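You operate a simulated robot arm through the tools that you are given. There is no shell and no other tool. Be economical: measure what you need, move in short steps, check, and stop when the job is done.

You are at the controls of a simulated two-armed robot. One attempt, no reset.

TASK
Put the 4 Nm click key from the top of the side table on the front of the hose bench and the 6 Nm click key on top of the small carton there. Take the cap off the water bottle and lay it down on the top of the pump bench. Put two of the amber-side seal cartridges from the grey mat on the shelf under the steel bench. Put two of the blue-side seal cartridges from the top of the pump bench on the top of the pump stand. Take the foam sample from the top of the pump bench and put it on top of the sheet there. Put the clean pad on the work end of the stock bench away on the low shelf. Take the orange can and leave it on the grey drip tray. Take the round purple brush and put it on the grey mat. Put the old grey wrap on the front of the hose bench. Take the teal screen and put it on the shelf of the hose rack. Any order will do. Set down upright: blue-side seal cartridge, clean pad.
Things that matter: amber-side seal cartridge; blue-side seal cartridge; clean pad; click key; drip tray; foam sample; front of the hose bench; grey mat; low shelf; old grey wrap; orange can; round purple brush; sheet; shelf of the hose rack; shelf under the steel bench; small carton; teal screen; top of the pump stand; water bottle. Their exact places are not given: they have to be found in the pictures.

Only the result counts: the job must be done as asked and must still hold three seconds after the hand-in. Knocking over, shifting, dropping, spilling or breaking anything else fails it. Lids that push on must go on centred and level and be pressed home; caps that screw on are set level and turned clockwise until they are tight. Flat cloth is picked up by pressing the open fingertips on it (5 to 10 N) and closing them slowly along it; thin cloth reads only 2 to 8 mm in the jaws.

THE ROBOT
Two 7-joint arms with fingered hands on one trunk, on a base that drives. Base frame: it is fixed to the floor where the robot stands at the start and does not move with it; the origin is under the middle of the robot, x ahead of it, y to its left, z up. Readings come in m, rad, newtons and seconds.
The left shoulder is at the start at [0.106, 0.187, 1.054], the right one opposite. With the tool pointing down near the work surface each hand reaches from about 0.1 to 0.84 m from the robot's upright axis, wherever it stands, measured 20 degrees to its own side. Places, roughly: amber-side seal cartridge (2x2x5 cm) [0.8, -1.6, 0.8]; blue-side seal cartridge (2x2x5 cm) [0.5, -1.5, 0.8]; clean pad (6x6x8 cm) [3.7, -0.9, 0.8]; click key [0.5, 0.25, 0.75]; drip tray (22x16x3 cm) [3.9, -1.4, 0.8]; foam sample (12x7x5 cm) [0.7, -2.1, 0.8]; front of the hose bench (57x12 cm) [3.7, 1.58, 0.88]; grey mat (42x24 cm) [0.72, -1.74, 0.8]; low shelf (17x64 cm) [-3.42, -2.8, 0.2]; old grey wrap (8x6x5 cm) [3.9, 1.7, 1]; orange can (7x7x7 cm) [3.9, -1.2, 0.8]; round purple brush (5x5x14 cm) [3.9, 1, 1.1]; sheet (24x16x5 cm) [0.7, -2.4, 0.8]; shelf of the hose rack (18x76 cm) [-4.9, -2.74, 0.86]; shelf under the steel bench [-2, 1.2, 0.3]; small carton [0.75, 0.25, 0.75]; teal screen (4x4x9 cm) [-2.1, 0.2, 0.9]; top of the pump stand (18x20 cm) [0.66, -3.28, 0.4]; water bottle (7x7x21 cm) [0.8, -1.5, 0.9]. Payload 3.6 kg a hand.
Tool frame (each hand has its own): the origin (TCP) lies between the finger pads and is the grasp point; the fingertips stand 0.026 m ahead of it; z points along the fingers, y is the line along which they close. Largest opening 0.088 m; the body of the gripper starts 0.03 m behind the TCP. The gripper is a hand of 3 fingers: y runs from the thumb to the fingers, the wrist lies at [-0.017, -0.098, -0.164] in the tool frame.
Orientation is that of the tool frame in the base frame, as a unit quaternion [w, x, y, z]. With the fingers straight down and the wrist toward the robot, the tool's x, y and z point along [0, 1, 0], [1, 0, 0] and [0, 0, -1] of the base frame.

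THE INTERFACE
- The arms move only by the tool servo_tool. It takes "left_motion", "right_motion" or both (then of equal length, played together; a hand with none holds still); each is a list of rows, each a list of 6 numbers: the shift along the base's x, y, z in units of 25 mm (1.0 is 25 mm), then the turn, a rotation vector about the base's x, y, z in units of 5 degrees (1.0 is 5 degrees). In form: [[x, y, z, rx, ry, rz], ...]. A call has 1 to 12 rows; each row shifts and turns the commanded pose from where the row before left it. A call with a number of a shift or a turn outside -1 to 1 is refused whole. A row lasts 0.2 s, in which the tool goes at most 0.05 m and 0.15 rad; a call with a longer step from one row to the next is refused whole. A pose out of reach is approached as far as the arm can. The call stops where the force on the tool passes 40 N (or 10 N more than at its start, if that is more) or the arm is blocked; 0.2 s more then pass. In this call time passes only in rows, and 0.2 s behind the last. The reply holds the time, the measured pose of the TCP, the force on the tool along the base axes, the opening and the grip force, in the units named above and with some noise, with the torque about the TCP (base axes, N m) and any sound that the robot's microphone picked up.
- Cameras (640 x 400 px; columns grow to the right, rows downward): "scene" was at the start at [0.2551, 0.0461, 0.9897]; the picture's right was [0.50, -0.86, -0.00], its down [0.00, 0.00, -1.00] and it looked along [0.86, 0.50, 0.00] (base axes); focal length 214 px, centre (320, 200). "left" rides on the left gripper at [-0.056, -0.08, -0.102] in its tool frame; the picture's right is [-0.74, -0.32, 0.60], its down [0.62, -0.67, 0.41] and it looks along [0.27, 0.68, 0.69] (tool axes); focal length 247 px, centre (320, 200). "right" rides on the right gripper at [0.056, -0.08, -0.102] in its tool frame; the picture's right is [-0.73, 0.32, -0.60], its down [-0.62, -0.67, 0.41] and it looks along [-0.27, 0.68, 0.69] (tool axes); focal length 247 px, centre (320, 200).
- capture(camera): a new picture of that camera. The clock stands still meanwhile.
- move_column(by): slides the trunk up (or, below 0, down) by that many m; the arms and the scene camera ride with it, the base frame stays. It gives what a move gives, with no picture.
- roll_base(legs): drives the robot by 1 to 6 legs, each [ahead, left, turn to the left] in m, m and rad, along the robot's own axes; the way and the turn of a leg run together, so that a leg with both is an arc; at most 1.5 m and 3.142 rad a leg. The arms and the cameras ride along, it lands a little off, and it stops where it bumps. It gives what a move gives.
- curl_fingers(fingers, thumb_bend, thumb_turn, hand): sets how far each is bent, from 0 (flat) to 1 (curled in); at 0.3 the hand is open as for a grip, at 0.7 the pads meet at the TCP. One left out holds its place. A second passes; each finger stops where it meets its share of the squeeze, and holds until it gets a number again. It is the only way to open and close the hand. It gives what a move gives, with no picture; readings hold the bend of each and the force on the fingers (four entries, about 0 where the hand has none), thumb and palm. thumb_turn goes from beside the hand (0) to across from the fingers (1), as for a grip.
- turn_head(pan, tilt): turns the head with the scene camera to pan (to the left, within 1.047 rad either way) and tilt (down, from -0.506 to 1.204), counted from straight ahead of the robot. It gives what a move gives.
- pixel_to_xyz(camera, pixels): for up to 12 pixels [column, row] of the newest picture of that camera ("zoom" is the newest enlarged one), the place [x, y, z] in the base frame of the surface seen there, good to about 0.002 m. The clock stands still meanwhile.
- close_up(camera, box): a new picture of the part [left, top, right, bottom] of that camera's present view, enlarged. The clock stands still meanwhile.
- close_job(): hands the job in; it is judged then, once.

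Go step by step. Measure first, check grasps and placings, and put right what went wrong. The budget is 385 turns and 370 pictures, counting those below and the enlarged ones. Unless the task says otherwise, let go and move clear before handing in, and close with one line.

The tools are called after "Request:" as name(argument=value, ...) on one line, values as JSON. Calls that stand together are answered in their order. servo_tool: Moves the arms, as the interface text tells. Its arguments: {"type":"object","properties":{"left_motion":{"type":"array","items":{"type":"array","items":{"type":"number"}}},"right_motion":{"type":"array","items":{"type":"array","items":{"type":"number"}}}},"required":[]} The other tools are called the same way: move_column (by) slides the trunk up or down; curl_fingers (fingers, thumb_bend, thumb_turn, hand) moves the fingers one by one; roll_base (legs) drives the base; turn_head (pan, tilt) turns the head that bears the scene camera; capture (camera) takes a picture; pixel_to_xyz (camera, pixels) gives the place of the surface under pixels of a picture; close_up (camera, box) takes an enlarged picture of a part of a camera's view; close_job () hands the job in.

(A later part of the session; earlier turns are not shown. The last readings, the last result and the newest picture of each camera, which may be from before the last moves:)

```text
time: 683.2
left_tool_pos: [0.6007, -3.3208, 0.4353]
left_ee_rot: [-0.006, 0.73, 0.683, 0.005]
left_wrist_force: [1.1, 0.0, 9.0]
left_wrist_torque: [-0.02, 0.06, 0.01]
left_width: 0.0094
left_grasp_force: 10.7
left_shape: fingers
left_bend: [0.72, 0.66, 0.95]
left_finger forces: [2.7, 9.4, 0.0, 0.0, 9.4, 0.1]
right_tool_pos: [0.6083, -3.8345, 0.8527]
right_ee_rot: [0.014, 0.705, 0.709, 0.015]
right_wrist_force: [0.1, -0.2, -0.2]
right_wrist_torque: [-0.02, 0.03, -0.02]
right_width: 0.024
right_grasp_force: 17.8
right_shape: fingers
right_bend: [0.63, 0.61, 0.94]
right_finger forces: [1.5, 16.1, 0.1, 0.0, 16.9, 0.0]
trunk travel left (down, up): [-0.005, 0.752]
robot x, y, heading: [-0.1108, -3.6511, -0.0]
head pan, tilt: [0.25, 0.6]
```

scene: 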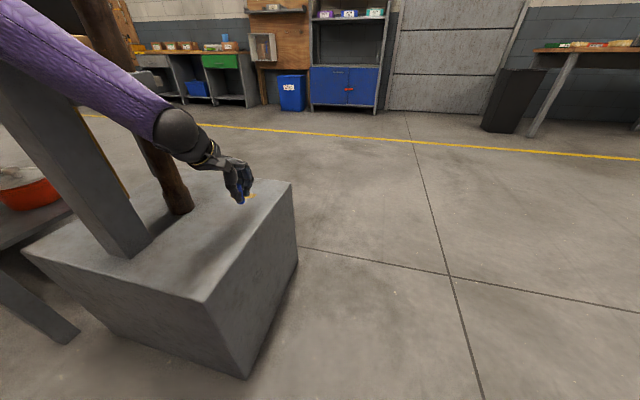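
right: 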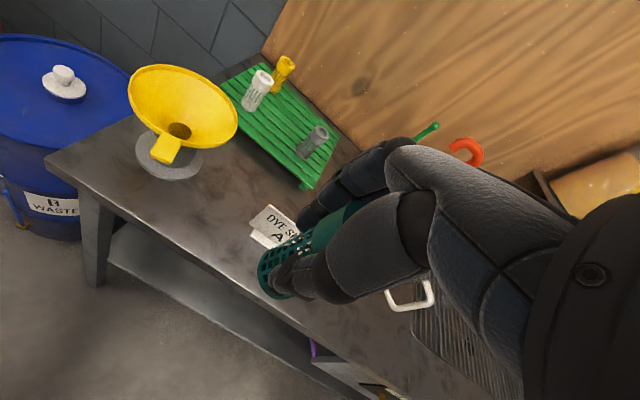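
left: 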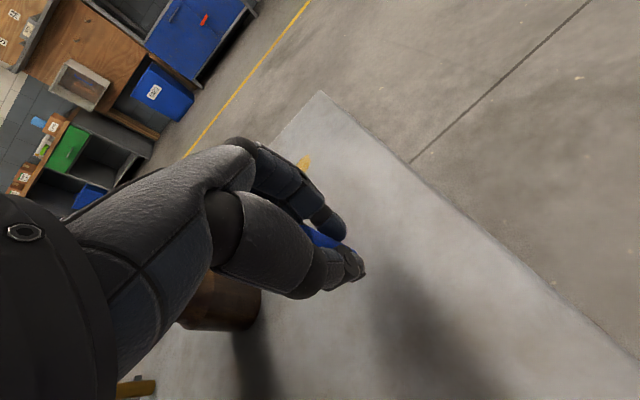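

Contact at 9 N. I release in steps, then raise.

Request:
curl_fingers(hand="left", fingers=0.61, thumb_bend=0.59)

Request:
curl_fingers(hand="left", fingers=0.4, thumb_bend=0.4)

Request:
move_column(by=0.12)

Request:
capture(camera="left")

Request:
capture(camera="scene")

```text
time: 684.2
left_tool_pos: [0.6015, -3.3217, 0.4334]
left_ee_rot: [-0.008, 0.731, 0.683, 0.004]
left_wrist_force: [0.6, 0.1, 0.2]
left_wrist_torque: [0.02, 0.01, -0.03]
left_width: 0.023
left_grasp_force: 0.1
left_shape: fingers
left_bend: [0.61, 0.59, 0.97]
left_finger forces: [0.1, 0.0, 0.0, 0.0, 0.1, 0.0]
right_tool_pos: [0.6096, -3.8333, 0.852]
right_ee_rot: [0.013, 0.706, 0.708, 0.014]
right_wrist_force: [0.0, 0.7, 0.0]
right_wrist_torque: [0.02, -0.02, 0.0]
right_width: 0.0237
right_grasp_force: 18.1
right_shape: fingers
right_bend: [0.63, 0.61, 0.94]
right_finger forces: [1.5, 16.1, 0.0, 0.0, 16.9, 0.1]
trunk travel left (down, up): [-0.005, 0.752]
robot x, y, heading: [-0.1121, -3.6552, 0.006]
head pan, tilt: [0.25, 0.6]
```

```text
time: 685.2
left_tool_pos: [0.6018, -3.3211, 0.4337]
left_ee_rot: [-0.007, 0.731, 0.682, 0.005]
left_wrist_force: [0.4, 0.4, 0.1]
left_wrist_torque: [-0.01, -0.02, 0.02]
left_width: 0.0664
left_grasp_force: 0.0
left_shape: fingers
left_bend: [0.4, 0.4, 0.97]
left_finger forces: [0.0, 0.1, 0.0, 0.0, 0.0, 0.0]
right_tool_pos: [0.6081, -3.8346, 0.8523]
right_ee_rot: [0.014, 0.705, 0.709, 0.014]
right_wrist_force: [0.4, 0.3, -1.1]
right_wrist_torque: [0.03, 0.01, -0.03]
right_width: 0.0235
right_grasp_force: 17.0
right_shape: fingers
right_bend: [0.63, 0.61, 0.94]
right_finger forces: [1.4, 16.1, 0.0, 0.1, 16.9, 0.1]
trunk travel left (down, up): [-0.005, 0.752]
robot x, y, heading: [-0.1125, -3.653, -0.003]
head pan, tilt: [0.25, 0.6]
```

```text
time: 686.7
left_tool_pos: [0.606, -3.3207, 0.6229]
left_ee_rot: [0.034, 0.729, 0.682, 0.049]
left_wrist_force: [0.4, -0.7, 0.5]
left_wrist_torque: [0.0, -0.01, 0.01]
left_width: 0.0662
left_grasp_force: 0.0
left_shape: fingers
left_bend: [0.4, 0.4, 0.97]
left_finger forces: [0.1, 0.0, 0.0, 0.1, 0.0, 0.0]
right_tool_pos: [0.6106, -3.8344, 0.9695]
right_ee_rot: [0.013, 0.705, 0.709, 0.014]
right_wrist_force: [0.0, 0.5, 0.2]
right_wrist_torque: [0.01, -0.03, 0.02]
right_width: 0.0239
right_grasp_force: 16.9
right_shape: fingers
right_bend: [0.63, 0.61, 0.94]
right_finger forces: [1.4, 16.1, 0.0, 0.1, 16.8, 0.0]
trunk travel left (down, up): [-0.125, 0.632]
robot x, y, heading: [-0.1135, -3.6557, 0.002]
head pan, tilt: [0.25, 0.6]
```

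```text
117 pictures are left
```

left: 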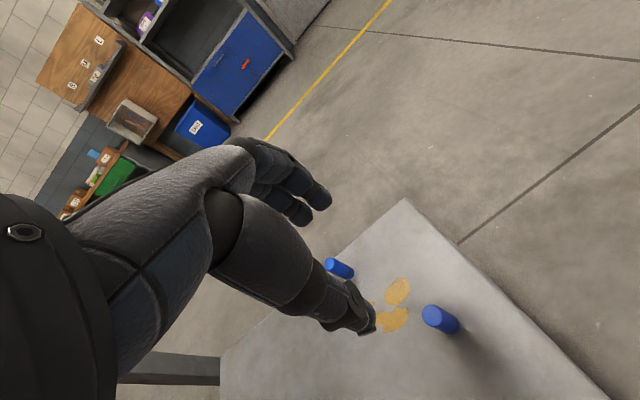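

```text
116 pictures are left
```

scene: 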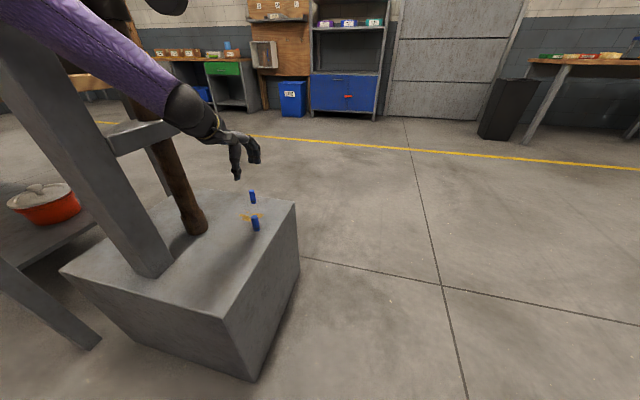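

Both blue cartridges stand on the stand. I verify, then back off and turn toward the container with the hose rack.

Request:
close_up(camera="scene", box=[210, 170, 310, 260])

Request:
roll_base(legs=[[-0.5, 0, 0]])

Request:
move_column(by=0.25)

Request:
roll_base(legs=[[0, 0, 3.14]])

Request:
turn_head(pan=-0.2, tilt=0.2)

Request:
capture(camera="scene")

```text
4.44 times, centred on (260, 215) of scene
```

zoom: 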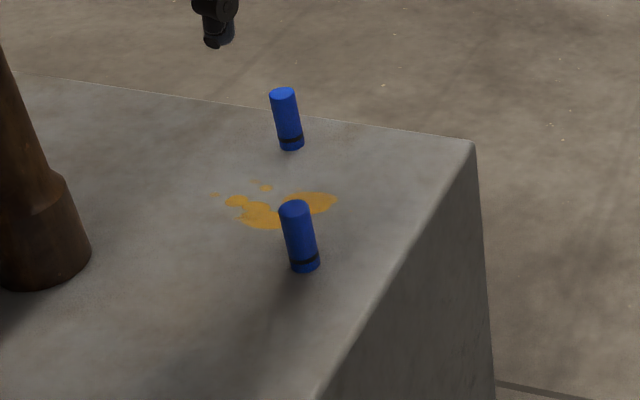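

```text
time: 689.6
left_tool_pos: [0.112, -3.3249, 0.6246]
left_ee_rot: [0.035, 0.731, 0.68, 0.048]
left_wrist_force: [-0.3, -0.8, 1.0]
left_wrist_torque: [-0.02, -0.05, 0.01]
left_width: 0.0666
left_grasp_force: 0.0
left_shape: fingers
left_bend: [0.4, 0.4, 0.97]
left_finger forces: [0.0, 0.0, 0.1, 0.0, 0.0, 0.0]
right_tool_pos: [0.111, -3.8384, 0.9706]
right_ee_rot: [0.014, 0.707, 0.707, 0.014]
right_wrist_force: [0.0, -0.1, -1.0]
right_wrist_torque: [0.0, 0.0, 0.01]
right_width: 0.0237
right_grasp_force: 16.8
right_shape: fingers
right_bend: [0.63, 0.61, 0.94]
right_finger forces: [1.3, 16.0, 0.0, 0.1, 16.9, 0.0]
trunk travel left (down, up): [-0.125, 0.632]
robot x, y, heading: [-0.6114, -3.6552, -0.001]
head pan, tilt: [0.25, 0.6]
```

```text
time: 692.2
left_tool_pos: [0.0895, -3.3255, 1.0201]
left_ee_rot: [0.112, 0.721, 0.671, 0.132]
left_wrist_force: [0.1, -0.4, 0.0]
left_wrist_torque: [-0.04, -0.01, 0.0]
left_width: 0.0665
left_grasp_force: 0.0
left_shape: fingers
left_bend: [0.4, 0.4, 0.97]
left_finger forces: [0.1, 0.0, 0.1, 0.1, 0.1, 0.1]
right_tool_pos: [0.1102, -3.8382, 1.2213]
right_ee_rot: [0.014, 0.707, 0.707, 0.014]
right_wrist_force: [0.1, 1.0, 0.4]
right_wrist_torque: [0.01, -0.03, 0.01]
right_width: 0.0238
right_grasp_force: 17.1
right_shape: fingers
right_bend: [0.63, 0.61, 0.94]
right_finger forces: [1.4, 16.0, 0.0, 0.1, 16.6, 0.1]
trunk travel left (down, up): [-0.375, 0.382]
robot x, y, heading: [-0.6074, -3.6541, -0.002]
head pan, tilt: [0.25, 0.6]
```

```text
time: 699.9
left_tool_pos: [-1.3213, -3.9604, 1.0207]
left_ee_rot: [-0.13, -0.659, 0.732, 0.114]
left_wrist_force: [-0.2, 0.6, 0.2]
left_wrist_torque: [0.02, 0.01, 0.04]
left_width: 0.0668
left_grasp_force: 0.0
left_shape: fingers
left_bend: [0.4, 0.4, 0.97]
left_finger forces: [0.1, 0.1, 0.0, 0.0, 0.0, 0.1]
right_tool_pos: [-1.3237, -3.4463, 1.2218]
right_ee_rot: [-0.014, -0.695, 0.719, 0.014]
right_wrist_force: [0.0, 0.1, -0.8]
right_wrist_torque: [0.02, 0.02, 0.0]
right_width: 0.0226
right_grasp_force: 16.2
right_shape: fingers
right_bend: [0.64, 0.61, 0.94]
right_finger forces: [1.7, 14.9, 0.0, 0.0, 15.5, 0.0]
trunk travel left (down, up): [-0.375, 0.382]
robot x, y, heading: [-0.6102, -3.6538, 3.109]
head pan, tilt: [0.25, 0.6]
```

```text
time: 700.8
left_tool_pos: [-1.319, -3.9609, 1.0224]
left_ee_rot: [-0.129, -0.66, 0.732, 0.115]
left_wrist_force: [0.0, 0.1, 0.0]
left_wrist_torque: [0.03, 0.0, 0.06]
left_width: 0.0662
left_grasp_force: 0.2
left_shape: fingers
left_bend: [0.4, 0.4, 0.97]
left_finger forces: [0.0, 0.0, 0.1, 0.0, 0.0, 0.0]
right_tool_pos: [-1.3232, -3.4468, 1.2223]
right_ee_rot: [-0.014, -0.695, 0.719, 0.014]
right_wrist_force: [0.3, -1.1, -1.4]
right_wrist_torque: [-0.05, 0.04, -0.03]
right_width: 0.0227
right_grasp_force: 16.1
right_shape: fingers
right_bend: [0.64, 0.61, 0.94]
right_finger forces: [1.7, 14.9, 0.0, 0.0, 15.5, 0.1]
trunk travel left (down, up): [-0.375, 0.382]
robot x, y, heading: [-0.6107, -3.6541, 3.104]
head pan, tilt: [-0.201, 0.201]
```

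```text
114 pictures are left
```

scene: 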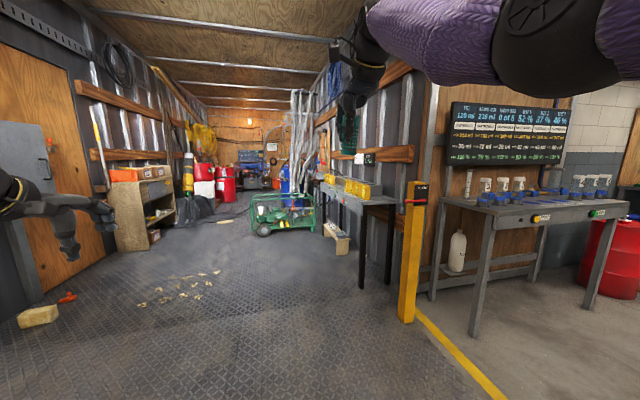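

Both blues are upright. I look into the container and measure: the grey table (360,200), the low step (335,235), the generator and floor debris.

Request:
pixel_to_xyz(camera="scene", pixels=[[360, 195], [395, 200], [362, 285], [338, 238], [330, 190], [285, 225], [265, 230], [175, 295], [215, 275], [410, 310], [150, 250], [350, 155]])

Request:
close_up(camera="scene", box=[240, 110, 440, 270])

```text
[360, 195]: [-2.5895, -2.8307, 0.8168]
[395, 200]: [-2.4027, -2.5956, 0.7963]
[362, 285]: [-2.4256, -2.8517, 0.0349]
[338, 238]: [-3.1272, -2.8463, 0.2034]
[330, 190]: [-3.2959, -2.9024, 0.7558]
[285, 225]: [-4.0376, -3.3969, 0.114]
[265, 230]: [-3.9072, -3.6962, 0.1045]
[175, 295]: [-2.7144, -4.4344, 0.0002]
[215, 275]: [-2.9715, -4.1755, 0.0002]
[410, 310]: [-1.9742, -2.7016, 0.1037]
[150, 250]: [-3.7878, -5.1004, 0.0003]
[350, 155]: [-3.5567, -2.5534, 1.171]
```

```text
2.50 times, centred on (340, 190) of scene
```

zoom: 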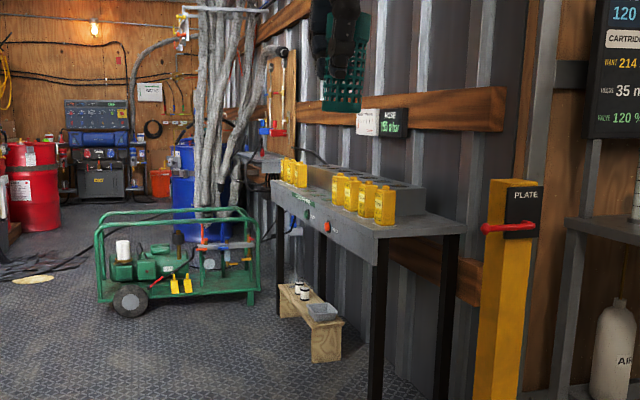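

I drive into the container along y≈−3.5, clear of the floor debris, and look at the hose rack.

Request:
roll_base(legs=[[0, 0, 0.035], [1.3, -0.12, 0], [0.7, 0, 0]])

Request:
turn_head(pan=-0.35, tilt=0.25)

Request:
capture(camera="scene")

```text
time: 710.9
left_tool_pos: [-3.2707, -3.7634, 1.021]
left_ee_rot: [-0.129, -0.655, 0.736, 0.115]
left_wrist_force: [-0.9, 0.7, -0.2]
left_wrist_torque: [-0.01, -0.02, 0.03]
left_width: 0.0663
left_grasp_force: 0.1
left_shape: fingers
left_bend: [0.4, 0.4, 0.97]
left_finger forces: [0.1, 0.0, 0.0, 0.0, 0.1, 0.1]
right_tool_pos: [-3.2681, -3.2486, 1.2217]
right_ee_rot: [-0.013, -0.691, 0.723, 0.015]
right_wrist_force: [-0.9, -0.1, -0.2]
right_wrist_torque: [0.0, 0.0, -0.01]
right_width: 0.0226
right_grasp_force: 16.0
right_shape: fingers
right_bend: [0.64, 0.61, 0.94]
right_finger forces: [1.7, 15.0, 0.0, 0.1, 15.5, 0.0]
trunk travel left (down, up): [-0.375, 0.382]
robot x, y, heading: [-2.5549, -3.4642, 3.09]
head pan, tilt: [-0.201, 0.201]
```

```text
time: 711.6
left_tool_pos: [-3.269, -3.7632, 1.0221]
left_ee_rot: [-0.129, -0.655, 0.736, 0.115]
left_wrist_force: [-0.2, -0.2, 0.7]
left_wrist_torque: [0.0, 0.03, 0.0]
left_width: 0.0665
left_grasp_force: 0.0
left_shape: fingers
left_bend: [0.4, 0.4, 0.97]
left_finger forces: [0.0, 0.0, 0.0, 0.1, 0.0, 0.0]
right_tool_pos: [-3.2668, -3.2483, 1.2213]
right_ee_rot: [-0.014, -0.691, 0.723, 0.014]
right_wrist_force: [-0.3, -0.5, -0.8]
right_wrist_torque: [0.01, -0.02, -0.05]
right_width: 0.0228
right_grasp_force: 16.0
right_shape: fingers
right_bend: [0.64, 0.61, 0.94]
right_finger forces: [1.7, 15.1, 0.0, 0.1, 15.5, 0.0]
trunk travel left (down, up): [-0.375, 0.382]
robot x, y, heading: [-2.5546, -3.465, 3.089]
head pan, tilt: [-0.351, 0.25]
```

```text
112 pictures are left
```

scene: 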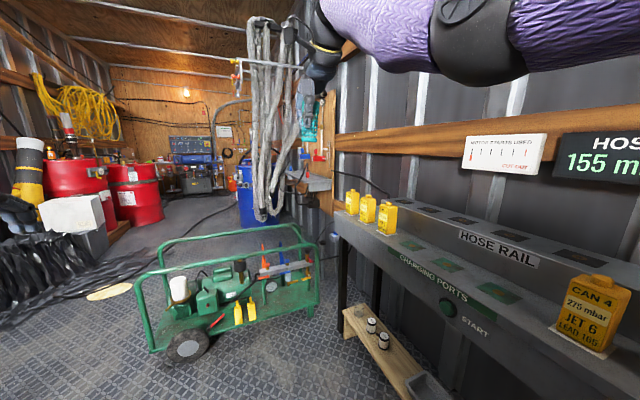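

Request:
close_up(camera="scene", box=[230, 120, 360, 260])

Request:
pixel_to_xyz(camera="scene", pixels=[[318, 185], [310, 182], [325, 188], [262, 215], [270, 120], [245, 200], [330, 150], [310, 300], [165, 290], [225, 230], [370, 340], [325, 210]])

```text
2.86 times, centred on (295, 190) of scene
```

zoom: 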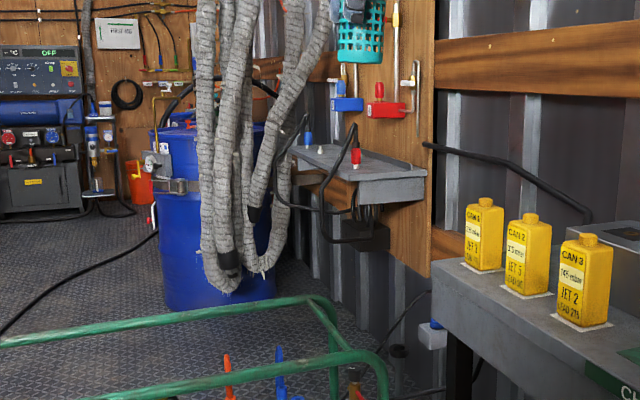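

```text
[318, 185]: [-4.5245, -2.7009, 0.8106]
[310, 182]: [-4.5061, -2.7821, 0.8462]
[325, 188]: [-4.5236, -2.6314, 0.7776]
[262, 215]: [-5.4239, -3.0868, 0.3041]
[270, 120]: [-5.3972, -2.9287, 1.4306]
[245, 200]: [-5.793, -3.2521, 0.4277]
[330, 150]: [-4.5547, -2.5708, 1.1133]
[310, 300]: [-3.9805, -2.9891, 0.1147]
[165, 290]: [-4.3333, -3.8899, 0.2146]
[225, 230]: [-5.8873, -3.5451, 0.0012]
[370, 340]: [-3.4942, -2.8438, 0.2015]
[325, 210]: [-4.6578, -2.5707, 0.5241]
```

I need to go around the generator. I measure obstacles on the left side.

Request:
turn_head(pan=0.15, tilt=0.45)

Request:
capture(camera="scene")

Request:
pixel_to_xyz(camera="scene", pixels=[[100, 300], [200, 230], [150, 215], [240, 185], [290, 230], [330, 275], [300, 180], [60, 350], [130, 340], [400, 180], [250, 250], [180, 200]])

```text
time: 712.6
left_tool_pos: [-3.2699, -3.7628, 1.0216]
left_ee_rot: [-0.129, -0.654, 0.736, 0.115]
left_wrist_force: [0.8, 0.4, 0.2]
left_wrist_torque: [-0.03, 0.01, -0.01]
left_width: 0.0663
left_grasp_force: 0.0
left_shape: fingers
left_bend: [0.4, 0.4, 0.97]
left_finger forces: [0.0, 0.0, 0.0, 0.1, 0.0, 0.0]
right_tool_pos: [-3.2675, -3.2498, 1.221]
right_ee_rot: [-0.013, -0.691, 0.723, 0.015]
right_wrist_force: [-0.1, 0.2, -0.7]
right_wrist_torque: [0.02, 0.0, 0.03]
right_width: 0.0223
right_grasp_force: 16.3
right_shape: fingers
right_bend: [0.64, 0.61, 0.94]
right_finger forces: [1.6, 14.9, 0.0, 0.0, 15.5, 0.0]
trunk travel left (down, up): [-0.375, 0.382]
robot x, y, heading: [-2.5549, -3.4671, 3.09]
head pan, tilt: [0.15, 0.45]
```

```text
110 pictures are left
```

scene: 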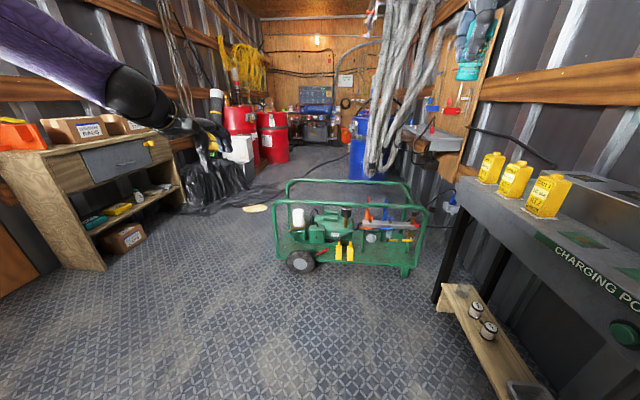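

```text
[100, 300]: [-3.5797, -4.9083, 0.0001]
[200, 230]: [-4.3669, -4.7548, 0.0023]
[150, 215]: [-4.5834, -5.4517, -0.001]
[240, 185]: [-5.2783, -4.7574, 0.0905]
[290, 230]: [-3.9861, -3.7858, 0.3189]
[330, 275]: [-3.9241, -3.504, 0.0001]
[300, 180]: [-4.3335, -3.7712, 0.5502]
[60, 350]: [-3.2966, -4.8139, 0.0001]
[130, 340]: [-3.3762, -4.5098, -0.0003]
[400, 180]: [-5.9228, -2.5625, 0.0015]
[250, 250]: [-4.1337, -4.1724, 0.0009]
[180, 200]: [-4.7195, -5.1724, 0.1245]
```

Request:
close_up(camera="scene", box=[190, 140, 460, 300])

Request:
pixel_to_xyz(camera="scene", pixels=[[243, 208], [268, 208], [255, 211], [255, 205], [350, 175], [310, 200], [320, 180], [385, 175], [425, 150], [430, 140], [410, 132], [395, 200]])

```text
2.37 times, centred on (325, 220) of scene
```

zoom: 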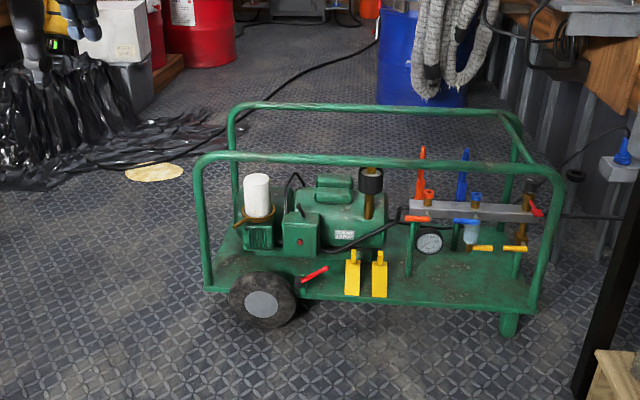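

```text
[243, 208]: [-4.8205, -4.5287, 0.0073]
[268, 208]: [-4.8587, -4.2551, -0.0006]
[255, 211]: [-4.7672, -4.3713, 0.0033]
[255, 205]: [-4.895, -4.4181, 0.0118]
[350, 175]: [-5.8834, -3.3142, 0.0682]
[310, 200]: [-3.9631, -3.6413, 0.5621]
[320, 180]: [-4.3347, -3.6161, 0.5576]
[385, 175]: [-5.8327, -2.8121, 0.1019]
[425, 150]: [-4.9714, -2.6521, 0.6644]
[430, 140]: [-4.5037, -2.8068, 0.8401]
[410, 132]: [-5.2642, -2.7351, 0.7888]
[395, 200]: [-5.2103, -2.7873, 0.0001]
```

The gap between generator and the floor disc is about 0.6 m. I check my base's footprint by looking straight down.

Request:
turn_head(pan=0, tilt=1.2)

Request:
capture(camera="scene")

Request:
pixel_to_xyz(camera="scene", pixels=[[320, 300], [320, 280], [320, 320], [250, 320], [390, 320], [200, 350], [440, 350], [320, 260]])

```text
time: 713.7
left_tool_pos: [-3.2684, -3.7633, 1.0217]
left_ee_rot: [-0.13, -0.655, 0.736, 0.114]
left_wrist_force: [-0.4, 0.0, 1.4]
left_wrist_torque: [0.01, -0.01, 0.01]
left_width: 0.0664
left_grasp_force: 0.1
left_shape: fingers
left_bend: [0.4, 0.4, 0.97]
left_finger forces: [0.0, 0.0, 0.0, 0.1, 0.0, 0.1]
right_tool_pos: [-3.2667, -3.2494, 1.2227]
right_ee_rot: [-0.014, -0.691, 0.723, 0.015]
right_wrist_force: [-0.9, -0.7, -0.6]
right_wrist_torque: [-0.01, 0.02, 0.0]
right_width: 0.0226
right_grasp_force: 15.3
right_shape: fingers
right_bend: [0.64, 0.61, 0.94]
right_finger forces: [1.8, 14.9, 0.0, 0.1, 15.5, 0.0]
trunk travel left (down, up): [-0.375, 0.382]
robot x, y, heading: [-2.5587, -3.4663, 3.089]
head pan, tilt: [0.0, 1.201]
```

```text
108 pictures are left
```

scene: 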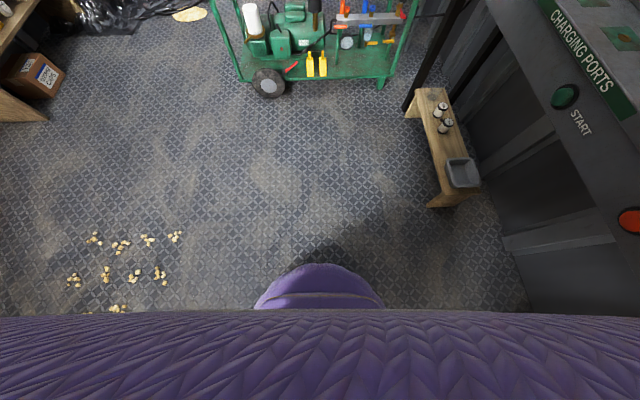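

```text
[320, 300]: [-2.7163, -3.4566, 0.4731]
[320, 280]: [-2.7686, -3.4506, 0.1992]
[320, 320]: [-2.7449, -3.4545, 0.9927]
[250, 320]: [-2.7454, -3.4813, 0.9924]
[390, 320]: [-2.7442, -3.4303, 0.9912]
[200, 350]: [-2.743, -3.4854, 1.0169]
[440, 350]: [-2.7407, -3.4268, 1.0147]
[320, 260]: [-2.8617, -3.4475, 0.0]
```

The base radius is about 0.26 m, so it fits. I go around the generator, turning to face +y over its left side.

Request:
roll_base(legs=[[0, 0, 0.05], [0.75, 0, 0], [0.3, 0.75, 0], [0.65, 0.04, 0]])

Request:
turn_head(pan=0, tilt=0.7)

Request:
capture(camera="scene")

```text
time: 725.2
left_tool_pos: [-4.9783, -4.5188, 1.0206]
left_ee_rot: [-0.132, -0.668, 0.724, 0.113]
left_wrist_force: [-0.3, 0.5, -0.6]
left_wrist_torque: [0.0, 0.02, 0.01]
left_width: 0.0666
left_grasp_force: 0.0
left_shape: fingers
left_bend: [0.4, 0.4, 0.97]
left_finger forces: [0.0, 0.0, 0.1, 0.1, 0.1, 0.1]
right_tool_pos: [-4.9934, -4.0061, 1.2217]
right_ee_rot: [-0.015, -0.703, 0.711, 0.014]
right_wrist_force: [0.3, -0.5, -0.6]
right_wrist_torque: [-0.01, 0.06, -0.02]
right_width: 0.0225
right_grasp_force: 16.4
right_shape: fingers
right_bend: [0.64, 0.61, 0.94]
right_finger forces: [1.6, 15.3, 0.0, 0.1, 15.6, 0.1]
trunk travel left (down, up): [-0.375, 0.382]
robot x, y, heading: [-4.2742, -4.197, 3.126]
head pan, tilt: [0.0, 1.201]
```

```text
time: 726.1
left_tool_pos: [-4.9773, -4.5191, 1.0208]
left_ee_rot: [-0.131, -0.667, 0.724, 0.114]
left_wrist_force: [-0.2, 0.0, 0.3]
left_wrist_torque: [0.0, -0.01, 0.02]
left_width: 0.0664
left_grasp_force: 0.1
left_shape: fingers
left_bend: [0.4, 0.4, 0.97]
left_finger forces: [0.0, 0.0, 0.0, 0.1, 0.0, 0.1]
right_tool_pos: [-4.993, -4.0044, 1.2214]
right_ee_rot: [-0.014, -0.702, 0.712, 0.014]
right_wrist_force: [0.4, 0.4, -0.3]
right_wrist_torque: [0.02, 0.02, 0.02]
right_width: 0.0228
right_grasp_force: 15.6
right_shape: fingers
right_bend: [0.64, 0.61, 0.94]
right_finger forces: [1.6, 15.2, 0.1, 0.0, 15.5, 0.0]
trunk travel left (down, up): [-0.375, 0.382]
robot x, y, heading: [-4.2777, -4.2005, 3.127]
head pan, tilt: [0.0, 0.7]
```

```text
107 pictures are left
```

scene: 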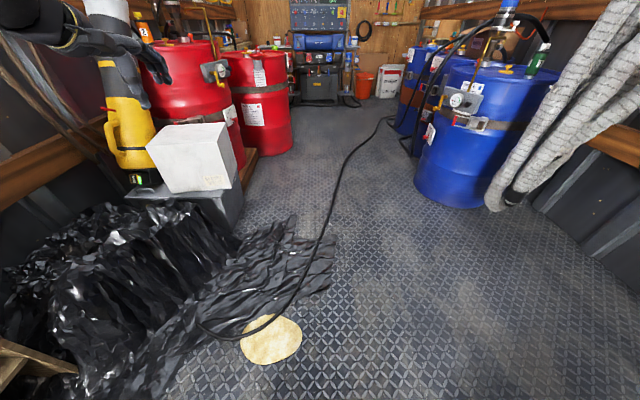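

The way right of the disc is free. I turn to face +y and move past the generator's corner.

Request:
roll_base(legs=[[0, 0, -1.555], [0.1, 0.28, 0], [0.42, 0.23, 0]])

Request:
turn_head(pan=0, tilt=0.35)

Request:
capture(camera="scene")

```text
time: 732.2
left_tool_pos: [-4.8918, -3.4091, 1.0206]
left_ee_rot: [-0.013, 0.036, 0.984, 0.173]
left_wrist_force: [0.1, 0.4, 0.5]
left_wrist_torque: [0.01, 0.01, 0.01]
left_width: 0.0669
left_grasp_force: 0.1
left_shape: fingers
left_bend: [0.4, 0.4, 0.97]
left_finger forces: [0.0, 0.0, 0.1, 0.0, 0.1, 0.1]
right_tool_pos: [-4.3763, -3.3885, 1.2211]
right_ee_rot: [0.0, 0.002, 1.0, 0.02]
right_wrist_force: [-0.2, 0.1, -0.3]
right_wrist_torque: [0.01, 0.01, -0.01]
right_width: 0.0221
right_grasp_force: 16.0
right_shape: fingers
right_bend: [0.64, 0.61, 0.94]
right_finger forces: [1.7, 14.8, 0.1, 0.0, 15.3, 0.1]
trunk travel left (down, up): [-0.375, 0.382]
robot x, y, heading: [-4.5648, -4.1108, 1.56]
head pan, tilt: [0.0, 0.7]
stopped in leg 3: the robot was blocked; the commanded pose is now the measured one
```

```text
time: 733.1
left_tool_pos: [-4.8908, -3.4089, 1.0211]
left_ee_rot: [-0.014, 0.036, 0.984, 0.173]
left_wrist_force: [-0.3, 0.7, 0.2]
left_wrist_torque: [0.04, 0.0, 0.0]
left_width: 0.0669
left_grasp_force: 0.1
left_shape: fingers
left_bend: [0.4, 0.4, 0.97]
left_finger forces: [0.0, 0.0, 0.0, 0.0, 0.0, 0.1]
right_tool_pos: [-4.3779, -3.3885, 1.2215]
right_ee_rot: [0.001, 0.002, 1.0, 0.02]
right_wrist_force: [0.7, 0.2, -0.8]
right_wrist_torque: [-0.03, -0.02, -0.03]
right_width: 0.0217
right_grasp_force: 16.1
right_shape: fingers
right_bend: [0.64, 0.61, 0.94]
right_finger forces: [1.8, 14.8, 0.1, 0.1, 15.3, 0.0]
trunk travel left (down, up): [-0.375, 0.382]
robot x, y, heading: [-4.5638, -4.1074, 1.57]
head pan, tilt: [0.0, 0.351]
```

```text
106 pictures are left
```

scene: 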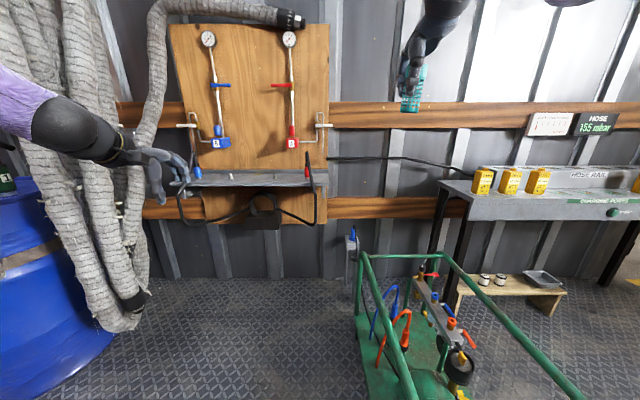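

Something blocked the last leg. I look down to see whether the base touches the generator.

Request:
turn_head(pan=-0.5, tilt=1.1)

Request:
capture(camera="scene")

Request:
turn_head(pan=0.8, tilt=0.5)

Request:
capture(camera="scene")

```text
time: 734.2
left_tool_pos: [-4.8906, -3.4099, 1.0207]
left_ee_rot: [-0.013, 0.036, 0.984, 0.173]
left_wrist_force: [0.8, 0.6, -0.2]
left_wrist_torque: [0.01, -0.02, 0.0]
left_width: 0.067
left_grasp_force: 0.0
left_shape: fingers
left_bend: [0.4, 0.4, 0.97]
left_finger forces: [0.0, 0.0, 0.1, 0.0, 0.0, 0.0]
right_tool_pos: [-4.378, -3.3887, 1.2212]
right_ee_rot: [0.0, 0.0, 1.0, 0.02]
right_wrist_force: [0.5, 0.0, 0.0]
right_wrist_torque: [0.0, 0.03, 0.0]
right_width: 0.022
right_grasp_force: 15.7
right_shape: fingers
right_bend: [0.64, 0.61, 0.94]
right_finger forces: [1.8, 14.8, 0.0, 0.0, 15.4, 0.1]
trunk travel left (down, up): [-0.375, 0.382]
robot x, y, heading: [-4.5611, -4.1063, 1.559]
head pan, tilt: [-0.499, 1.1]
```

```text
105 pictures are left
```

scene: 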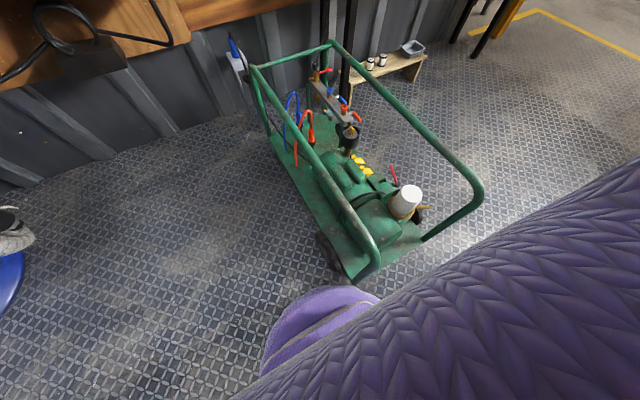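

```text
time: 735.6
left_tool_pos: [-4.8916, -3.4096, 1.0218]
left_ee_rot: [-0.014, 0.036, 0.984, 0.172]
left_wrist_force: [0.7, 0.3, 0.1]
left_wrist_torque: [0.0, -0.01, -0.01]
left_width: 0.0671
left_grasp_force: 0.0
left_shape: fingers
left_bend: [0.4, 0.4, 0.97]
left_finger forces: [0.1, 0.0, 0.0, 0.0, 0.0, 0.0]
right_tool_pos: [-4.3774, -3.388, 1.2213]
right_ee_rot: [0.0, 0.0, 1.0, 0.02]
right_wrist_force: [0.3, -0.5, 0.3]
right_wrist_torque: [-0.01, 0.0, -0.01]
right_width: 0.0222
right_grasp_force: 16.1
right_shape: fingers
right_bend: [0.64, 0.61, 0.94]
right_finger forces: [1.8, 14.8, 0.0, 0.0, 15.2, 0.1]
trunk travel left (down, up): [-0.375, 0.382]
robot x, y, heading: [-4.5637, -4.1096, 1.568]
head pan, tilt: [0.799, 0.499]
```

```text
104 pictures are left
```

scene: 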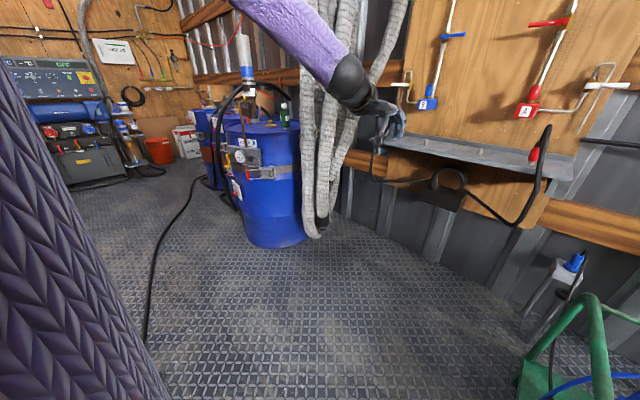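

The base just touched the generator's rear wheel corner. I slide diagonally away from it and then forward.

Request:
roll_base(legs=[[0.1, 0.16, 0], [0.36, 0.03, 0]])

Request:
turn_head(pan=0, tilt=0.5)

Request:
capture(camera="scene")

```text
time: 739.1
left_tool_pos: [-5.0868, -2.9495, 1.0216]
left_ee_rot: [-0.014, 0.032, 0.984, 0.173]
left_wrist_force: [0.1, 0.1, 0.3]
left_wrist_torque: [0.01, 0.01, -0.02]
left_width: 0.0669
left_grasp_force: 0.1
left_shape: fingers
left_bend: [0.4, 0.4, 0.97]
left_finger forces: [0.1, 0.0, 0.1, 0.0, 0.0, 0.1]
right_tool_pos: [-4.5731, -2.9251, 1.22]
right_ee_rot: [0.0, -0.003, 1.0, 0.02]
right_wrist_force: [-0.1, -1.1, -0.4]
right_wrist_torque: [-0.02, 0.0, 0.03]
right_width: 0.0218
right_grasp_force: 16.1
right_shape: fingers
right_bend: [0.64, 0.61, 0.94]
right_finger forces: [1.9, 14.7, 0.0, 0.0, 15.3, 0.0]
trunk travel left (down, up): [-0.375, 0.382]
robot x, y, heading: [-4.7543, -3.6486, 1.572]
head pan, tilt: [0.799, 0.499]
```

```text
time: 740.2
left_tool_pos: [-5.0865, -2.9509, 1.0216]
left_ee_rot: [-0.014, 0.032, 0.984, 0.172]
left_wrist_force: [0.0, -0.9, -0.4]
left_wrist_torque: [0.03, 0.0, 0.01]
left_width: 0.0668
left_grasp_force: 0.0
left_shape: fingers
left_bend: [0.4, 0.4, 0.97]
left_finger forces: [0.1, 0.0, 0.0, 0.0, 0.0, 0.1]
right_tool_pos: [-4.5718, -2.9278, 1.2201]
right_ee_rot: [0.0, -0.002, 1.0, 0.02]
right_wrist_force: [0.1, 0.3, -1.0]
right_wrist_torque: [-0.01, 0.02, -0.03]
right_width: 0.0218
right_grasp_force: 15.7
right_shape: fingers
right_bend: [0.64, 0.61, 0.94]
right_finger forces: [1.7, 14.8, 0.0, 0.0, 15.3, 0.0]
trunk travel left (down, up): [-0.375, 0.382]
robot x, y, heading: [-4.7538, -3.6491, 1.576]
head pan, tilt: [0.0, 0.499]
```

```text
103 pictures are left
```

scene: 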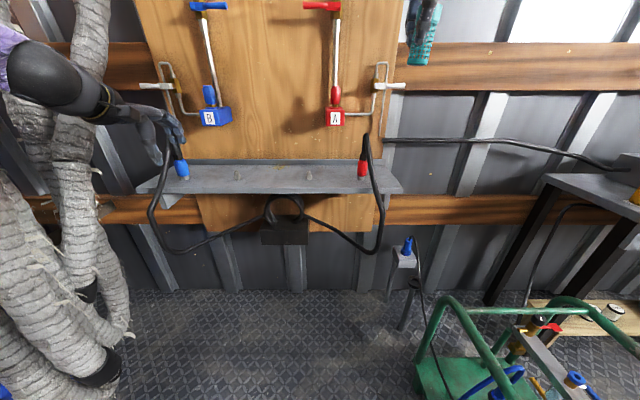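

I'm in front of the hose rack shelf. I measure its free surface between the connectors and spikes.

Request:
pixel_to_xyz(camera="scene", pixels=[[270, 178], [335, 182], [237, 176], [310, 173], [362, 168], [182, 168], [270, 190], [335, 165], [395, 190], [275, 165], [290, 100], [350, 60]])

Request:
close_up(camera="scene", box=[130, 130, 410, 220])

```text
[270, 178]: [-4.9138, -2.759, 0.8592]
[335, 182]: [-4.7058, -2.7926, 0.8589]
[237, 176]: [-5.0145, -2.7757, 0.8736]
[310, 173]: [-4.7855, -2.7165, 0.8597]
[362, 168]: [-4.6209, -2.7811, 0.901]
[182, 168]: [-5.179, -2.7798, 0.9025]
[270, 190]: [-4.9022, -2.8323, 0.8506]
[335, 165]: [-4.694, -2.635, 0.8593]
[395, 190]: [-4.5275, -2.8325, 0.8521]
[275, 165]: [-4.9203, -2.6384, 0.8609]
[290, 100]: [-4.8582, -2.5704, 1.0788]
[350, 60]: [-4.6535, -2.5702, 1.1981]
```

```text
2.29 times, centred on (270, 175) of scene
```

zoom: 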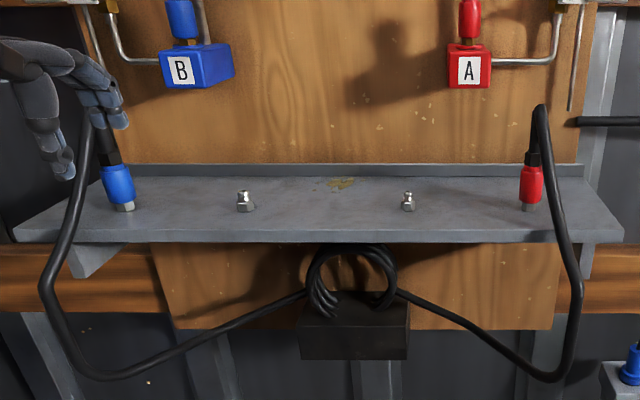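

I'll set the screen at (−4.90, −2.74), between the two fittings. First I pull the left hand back and up, away from the hoses.

Request:
servo_tool(left_motion=[[0.3, -0.8, 0.8, 0, 0, 0], [0.3, -1, 0.8, 0, 0, 0], [0.3, -1, 0.8, 0, 0, 0], [0.3, -1, 0.5, 0, 0, 0], [0.3, -1, 0.5, 0, 0, 0], [0.3, -1, 0.3, 0, 0, 0], [0.3, -1, 0, 0, 0, 0], [0.3, -1, 0, 0, 0, 0], [0.3, -1, 0, 0, 0, 0], [0.3, -1, 0, 0, 0, 0]])

Request:
capture(camera="scene")

```text
time: 742.4
left_tool_pos: [-5.0108, -3.195, 1.1157]
left_ee_rot: [-0.014, 0.033, 0.984, 0.173]
left_wrist_force: [0.4, -0.9, -0.4]
left_wrist_torque: [-0.01, -0.02, 0.02]
left_width: 0.0668
left_grasp_force: 0.0
left_shape: fingers
left_bend: [0.4, 0.4, 0.97]
left_finger forces: [0.0, 0.0, 0.0, 0.0, 0.0, 0.0]
right_tool_pos: [-4.5723, -2.928, 1.2228]
right_ee_rot: [0.0, -0.003, 1.0, 0.02]
right_wrist_force: [-0.1, 0.2, -0.7]
right_wrist_torque: [-0.03, 0.04, 0.05]
right_width: 0.022
right_grasp_force: 16.1
right_shape: fingers
right_bend: [0.64, 0.61, 0.94]
right_finger forces: [1.8, 14.7, 0.0, 0.1, 15.3, 0.0]
trunk travel left (down, up): [-0.375, 0.382]
robot x, y, heading: [-4.7514, -3.6496, 1.572]
head pan, tilt: [0.0, 0.499]
```

```text
101 pictures are left
```

scene: 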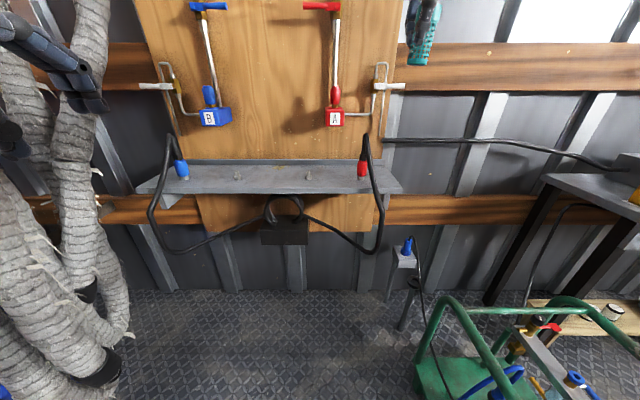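

Request:
roll_base(legs=[[0, 0.2, 0]])

Request:
servo_tool(right_motion=[[-0.5, 0, 0, 0, 0, 0], [-0.8, 0.3, 0, 0, 0, 0], [-0.8, 0.5, 0, 0, 0, 0], [-0.8, 0.8, 0, 0, 0, 0], [-0.8, 0.8, 0, 0, 0, 0], [-0.8, 0.8, 0, 0, 0, 0], [-0.4, 0.8, 0, 0, 0, 0]])

Request:
capture(camera="scene")

Request:
capture(camera="right")

```text
time: 744.0
left_tool_pos: [-5.2073, -3.1935, 1.1152]
left_ee_rot: [-0.014, 0.035, 0.984, 0.173]
left_wrist_force: [-0.3, -0.2, -0.1]
left_wrist_torque: [0.03, 0.0, -0.01]
left_width: 0.0669
left_grasp_force: 0.0
left_shape: fingers
left_bend: [0.4, 0.4, 0.97]
left_finger forces: [0.0, 0.0, 0.0, 0.0, 0.1, 0.0]
right_tool_pos: [-4.7657, -2.9272, 1.2211]
right_ee_rot: [0.0, 0.001, 1.0, 0.02]
right_wrist_force: [0.8, 0.6, -1.1]
right_wrist_torque: [-0.02, -0.01, 0.0]
right_width: 0.0217
right_grasp_force: 15.8
right_shape: fingers
right_bend: [0.64, 0.61, 0.94]
right_finger forces: [1.9, 14.9, 0.0, 0.0, 15.2, 0.0]
trunk travel left (down, up): [-0.375, 0.382]
robot x, y, heading: [-4.9542, -3.6456, 1.57]
head pan, tilt: [0.0, 0.499]
```

```text
time: 745.6
left_tool_pos: [-5.2062, -3.1932, 1.1138]
left_ee_rot: [-0.014, 0.037, 0.984, 0.173]
left_wrist_force: [0.1, 0.4, -0.2]
left_wrist_torque: [0.0, -0.01, 0.02]
left_width: 0.0669
left_grasp_force: 0.1
left_shape: fingers
left_bend: [0.4, 0.4, 0.97]
left_finger forces: [0.0, 0.0, 0.0, 0.0, 0.1, 0.1]
right_tool_pos: [-4.8505, -2.9234, 1.2052]
right_ee_rot: [0.0, 0.001, 1.0, 0.02]
right_wrist_force: [0.2, 0.4, -0.9]
right_wrist_torque: [-0.03, 0.03, 0.02]
right_width: 0.0218
right_grasp_force: 16.2
right_shape: fingers
right_bend: [0.64, 0.61, 0.94]
right_finger forces: [1.7, 14.8, 0.0, 0.0, 15.2, 0.1]
right hand out of reach, approached as far as the arm can: row 3, 4, 5, 6, 7
trunk travel left (down, up): [-0.375, 0.382]
robot x, y, heading: [-4.9518, -3.6482, 1.566]
head pan, tilt: [0.0, 0.499]
```

```text
100 pictures are left
```

scene: 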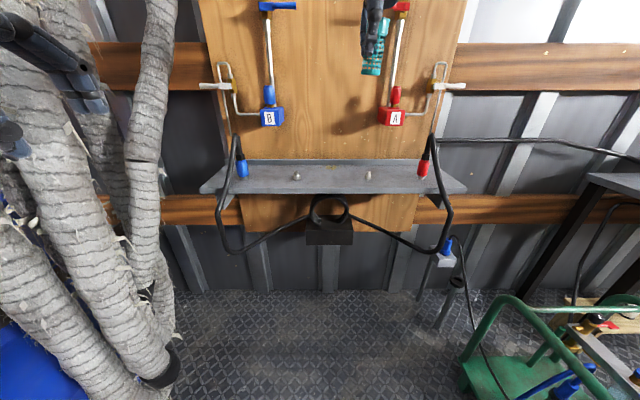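

```text
99 pictures are left
```

right: 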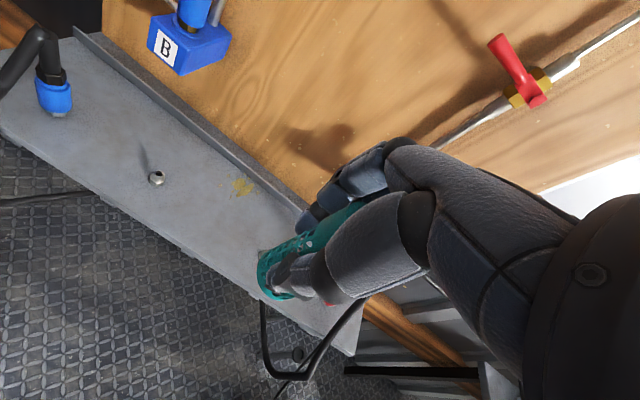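

I tuck the left hand further in and back, then drive 0.17 m forward.

Request:
servo_tool(left_motion=[[0.8, -0.8, 0.3, 0, 0, 0], [0.8, -0.8, 0.3, 0, 0, 0], [0.8, -0.8, 0.3, 0, 0, 0], [0.8, -0.8, 0.3, 0, 0, 0], [0.8, -0.8, 0.3, 0, 0, 0], [0.5, -0.8, 0.3, 0, 0, 0]])

Request:
roll_base(legs=[[0.17, 0.04, 0]])

Request:
capture(camera="scene")

Request:
capture(camera="right")

```text
time: 747.0
left_tool_pos: [-5.0764, -3.241, 1.1725]
left_ee_rot: [-0.013, 0.036, 0.984, 0.172]
left_wrist_force: [0.8, 0.2, 0.3]
left_wrist_torque: [-0.05, -0.01, 0.01]
left_width: 0.0669
left_grasp_force: 0.1
left_shape: fingers
left_bend: [0.4, 0.4, 0.97]
left_finger forces: [0.0, 0.1, 0.0, 0.0, 0.1, 0.1]
left hand out of reach, approached as far as the arm can: row 1, 2, 3, 4, 5, 6
right_tool_pos: [-4.8502, -2.9222, 1.205]
right_ee_rot: [0.001, 0.001, 1.0, 0.02]
right_wrist_force: [-0.3, 0.0, -0.7]
right_wrist_torque: [0.01, 0.0, -0.01]
right_width: 0.0219
right_grasp_force: 16.0
right_shape: fingers
right_bend: [0.64, 0.61, 0.94]
right_finger forces: [1.7, 14.7, 0.0, 0.1, 15.2, 0.0]
trunk travel left (down, up): [-0.375, 0.382]
robot x, y, heading: [-4.9534, -3.6476, 1.568]
head pan, tilt: [0.0, 0.499]
```

```text
time: 748.5
left_tool_pos: [-5.1166, -3.0693, 1.1717]
left_ee_rot: [-0.014, 0.034, 0.985, 0.171]
left_wrist_force: [-1.5, 0.3, -0.4]
left_wrist_torque: [-0.02, 0.03, 0.0]
left_width: 0.0669
left_grasp_force: 0.2
left_shape: fingers
left_bend: [0.4, 0.4, 0.97]
left_finger forces: [0.0, 0.0, 0.0, 0.0, 0.0, 0.1]
right_tool_pos: [-4.8895, -2.7494, 1.2046]
right_ee_rot: [0.0, 0.0, 1.0, 0.02]
right_wrist_force: [0.5, -0.3, -1.7]
right_wrist_torque: [-0.01, -0.01, 0.01]
right_width: 0.0218
right_grasp_force: 15.9
right_shape: fingers
right_bend: [0.64, 0.61, 0.94]
right_finger forces: [1.6, 14.8, 0.0, 0.0, 15.3, 0.1]
trunk travel left (down, up): [-0.375, 0.382]
robot x, y, heading: [-4.9864, -3.4777, 1.567]
head pan, tilt: [0.0, 0.499]
```

```text
98 pictures are left
```

scene: 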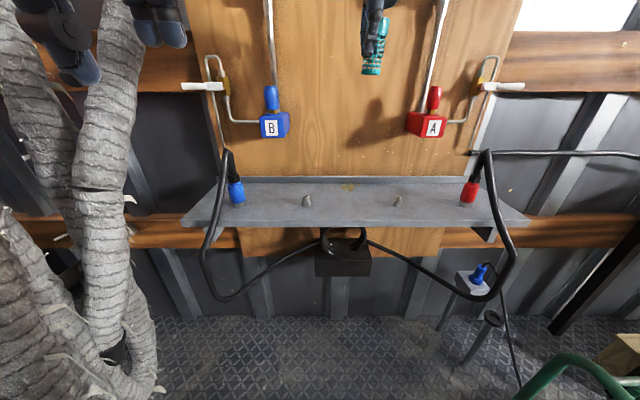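

```text
97 pictures are left
```

right: 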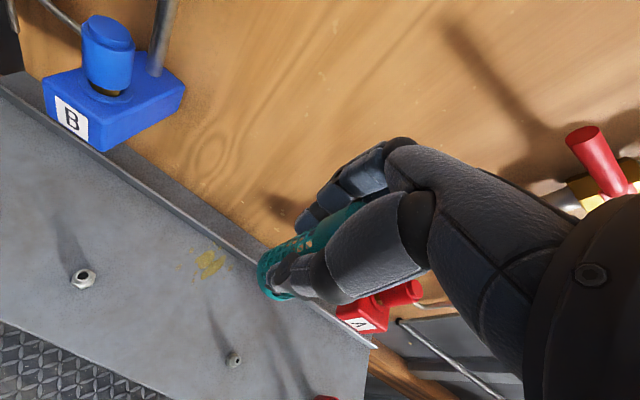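

Above the free spot. I lower with the right arm only.

Request:
servo_tool(right_motion=[[0, 0, -0.8, 0, 0, 0], [0, 0, -1, 0, 0, 0], [0, 0, -1, 0, 0, 0], [0, 0, -1, 0, 0, 0], [0, 0, -1, 0, 0, 0], [0, 0, -1, 0, 0, 0], [0, 0, -1, 0, 0, 0], [0, 0, -1, 0, 0, 0], [0, 0, -1, 0, 0, 0], [0, 0, -1, 0, 0, 0]])

Request:
close_up(camera="scene", box=[250, 60, 480, 250])

```text
time: 750.7
left_tool_pos: [-5.1167, -3.0695, 1.1716]
left_ee_rot: [-0.014, 0.034, 0.984, 0.172]
left_wrist_force: [-0.2, 0.9, 0.0]
left_wrist_torque: [0.0, -0.03, 0.05]
left_width: 0.067
left_grasp_force: 0.0
left_shape: fingers
left_bend: [0.4, 0.4, 0.97]
left_finger forces: [0.0, 0.1, 0.0, 0.0, 0.1, 0.1]
right_tool_pos: [-4.8861, -2.7457, 0.9634]
right_ee_rot: [0.0, 0.0, 1.0, 0.02]
right_wrist_force: [0.0, 0.5, 0.2]
right_wrist_torque: [-0.02, 0.03, -0.02]
right_width: 0.0217
right_grasp_force: 15.6
right_shape: fingers
right_bend: [0.64, 0.61, 0.94]
right_finger forces: [1.5, 14.8, 0.0, 0.0, 15.3, 0.0]
right hand out of reach, approached as far as the arm can: row 2, 3, 5, 9, 10
trunk travel left (down, up): [-0.375, 0.382]
robot x, y, heading: [-4.9883, -3.4769, 1.569]
head pan, tilt: [0.0, 0.499]
```

```text
2.11 times, centred on (365, 155) of scene
```

zoom: 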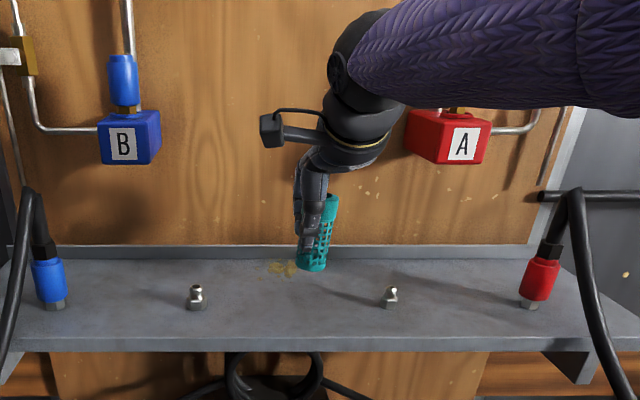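

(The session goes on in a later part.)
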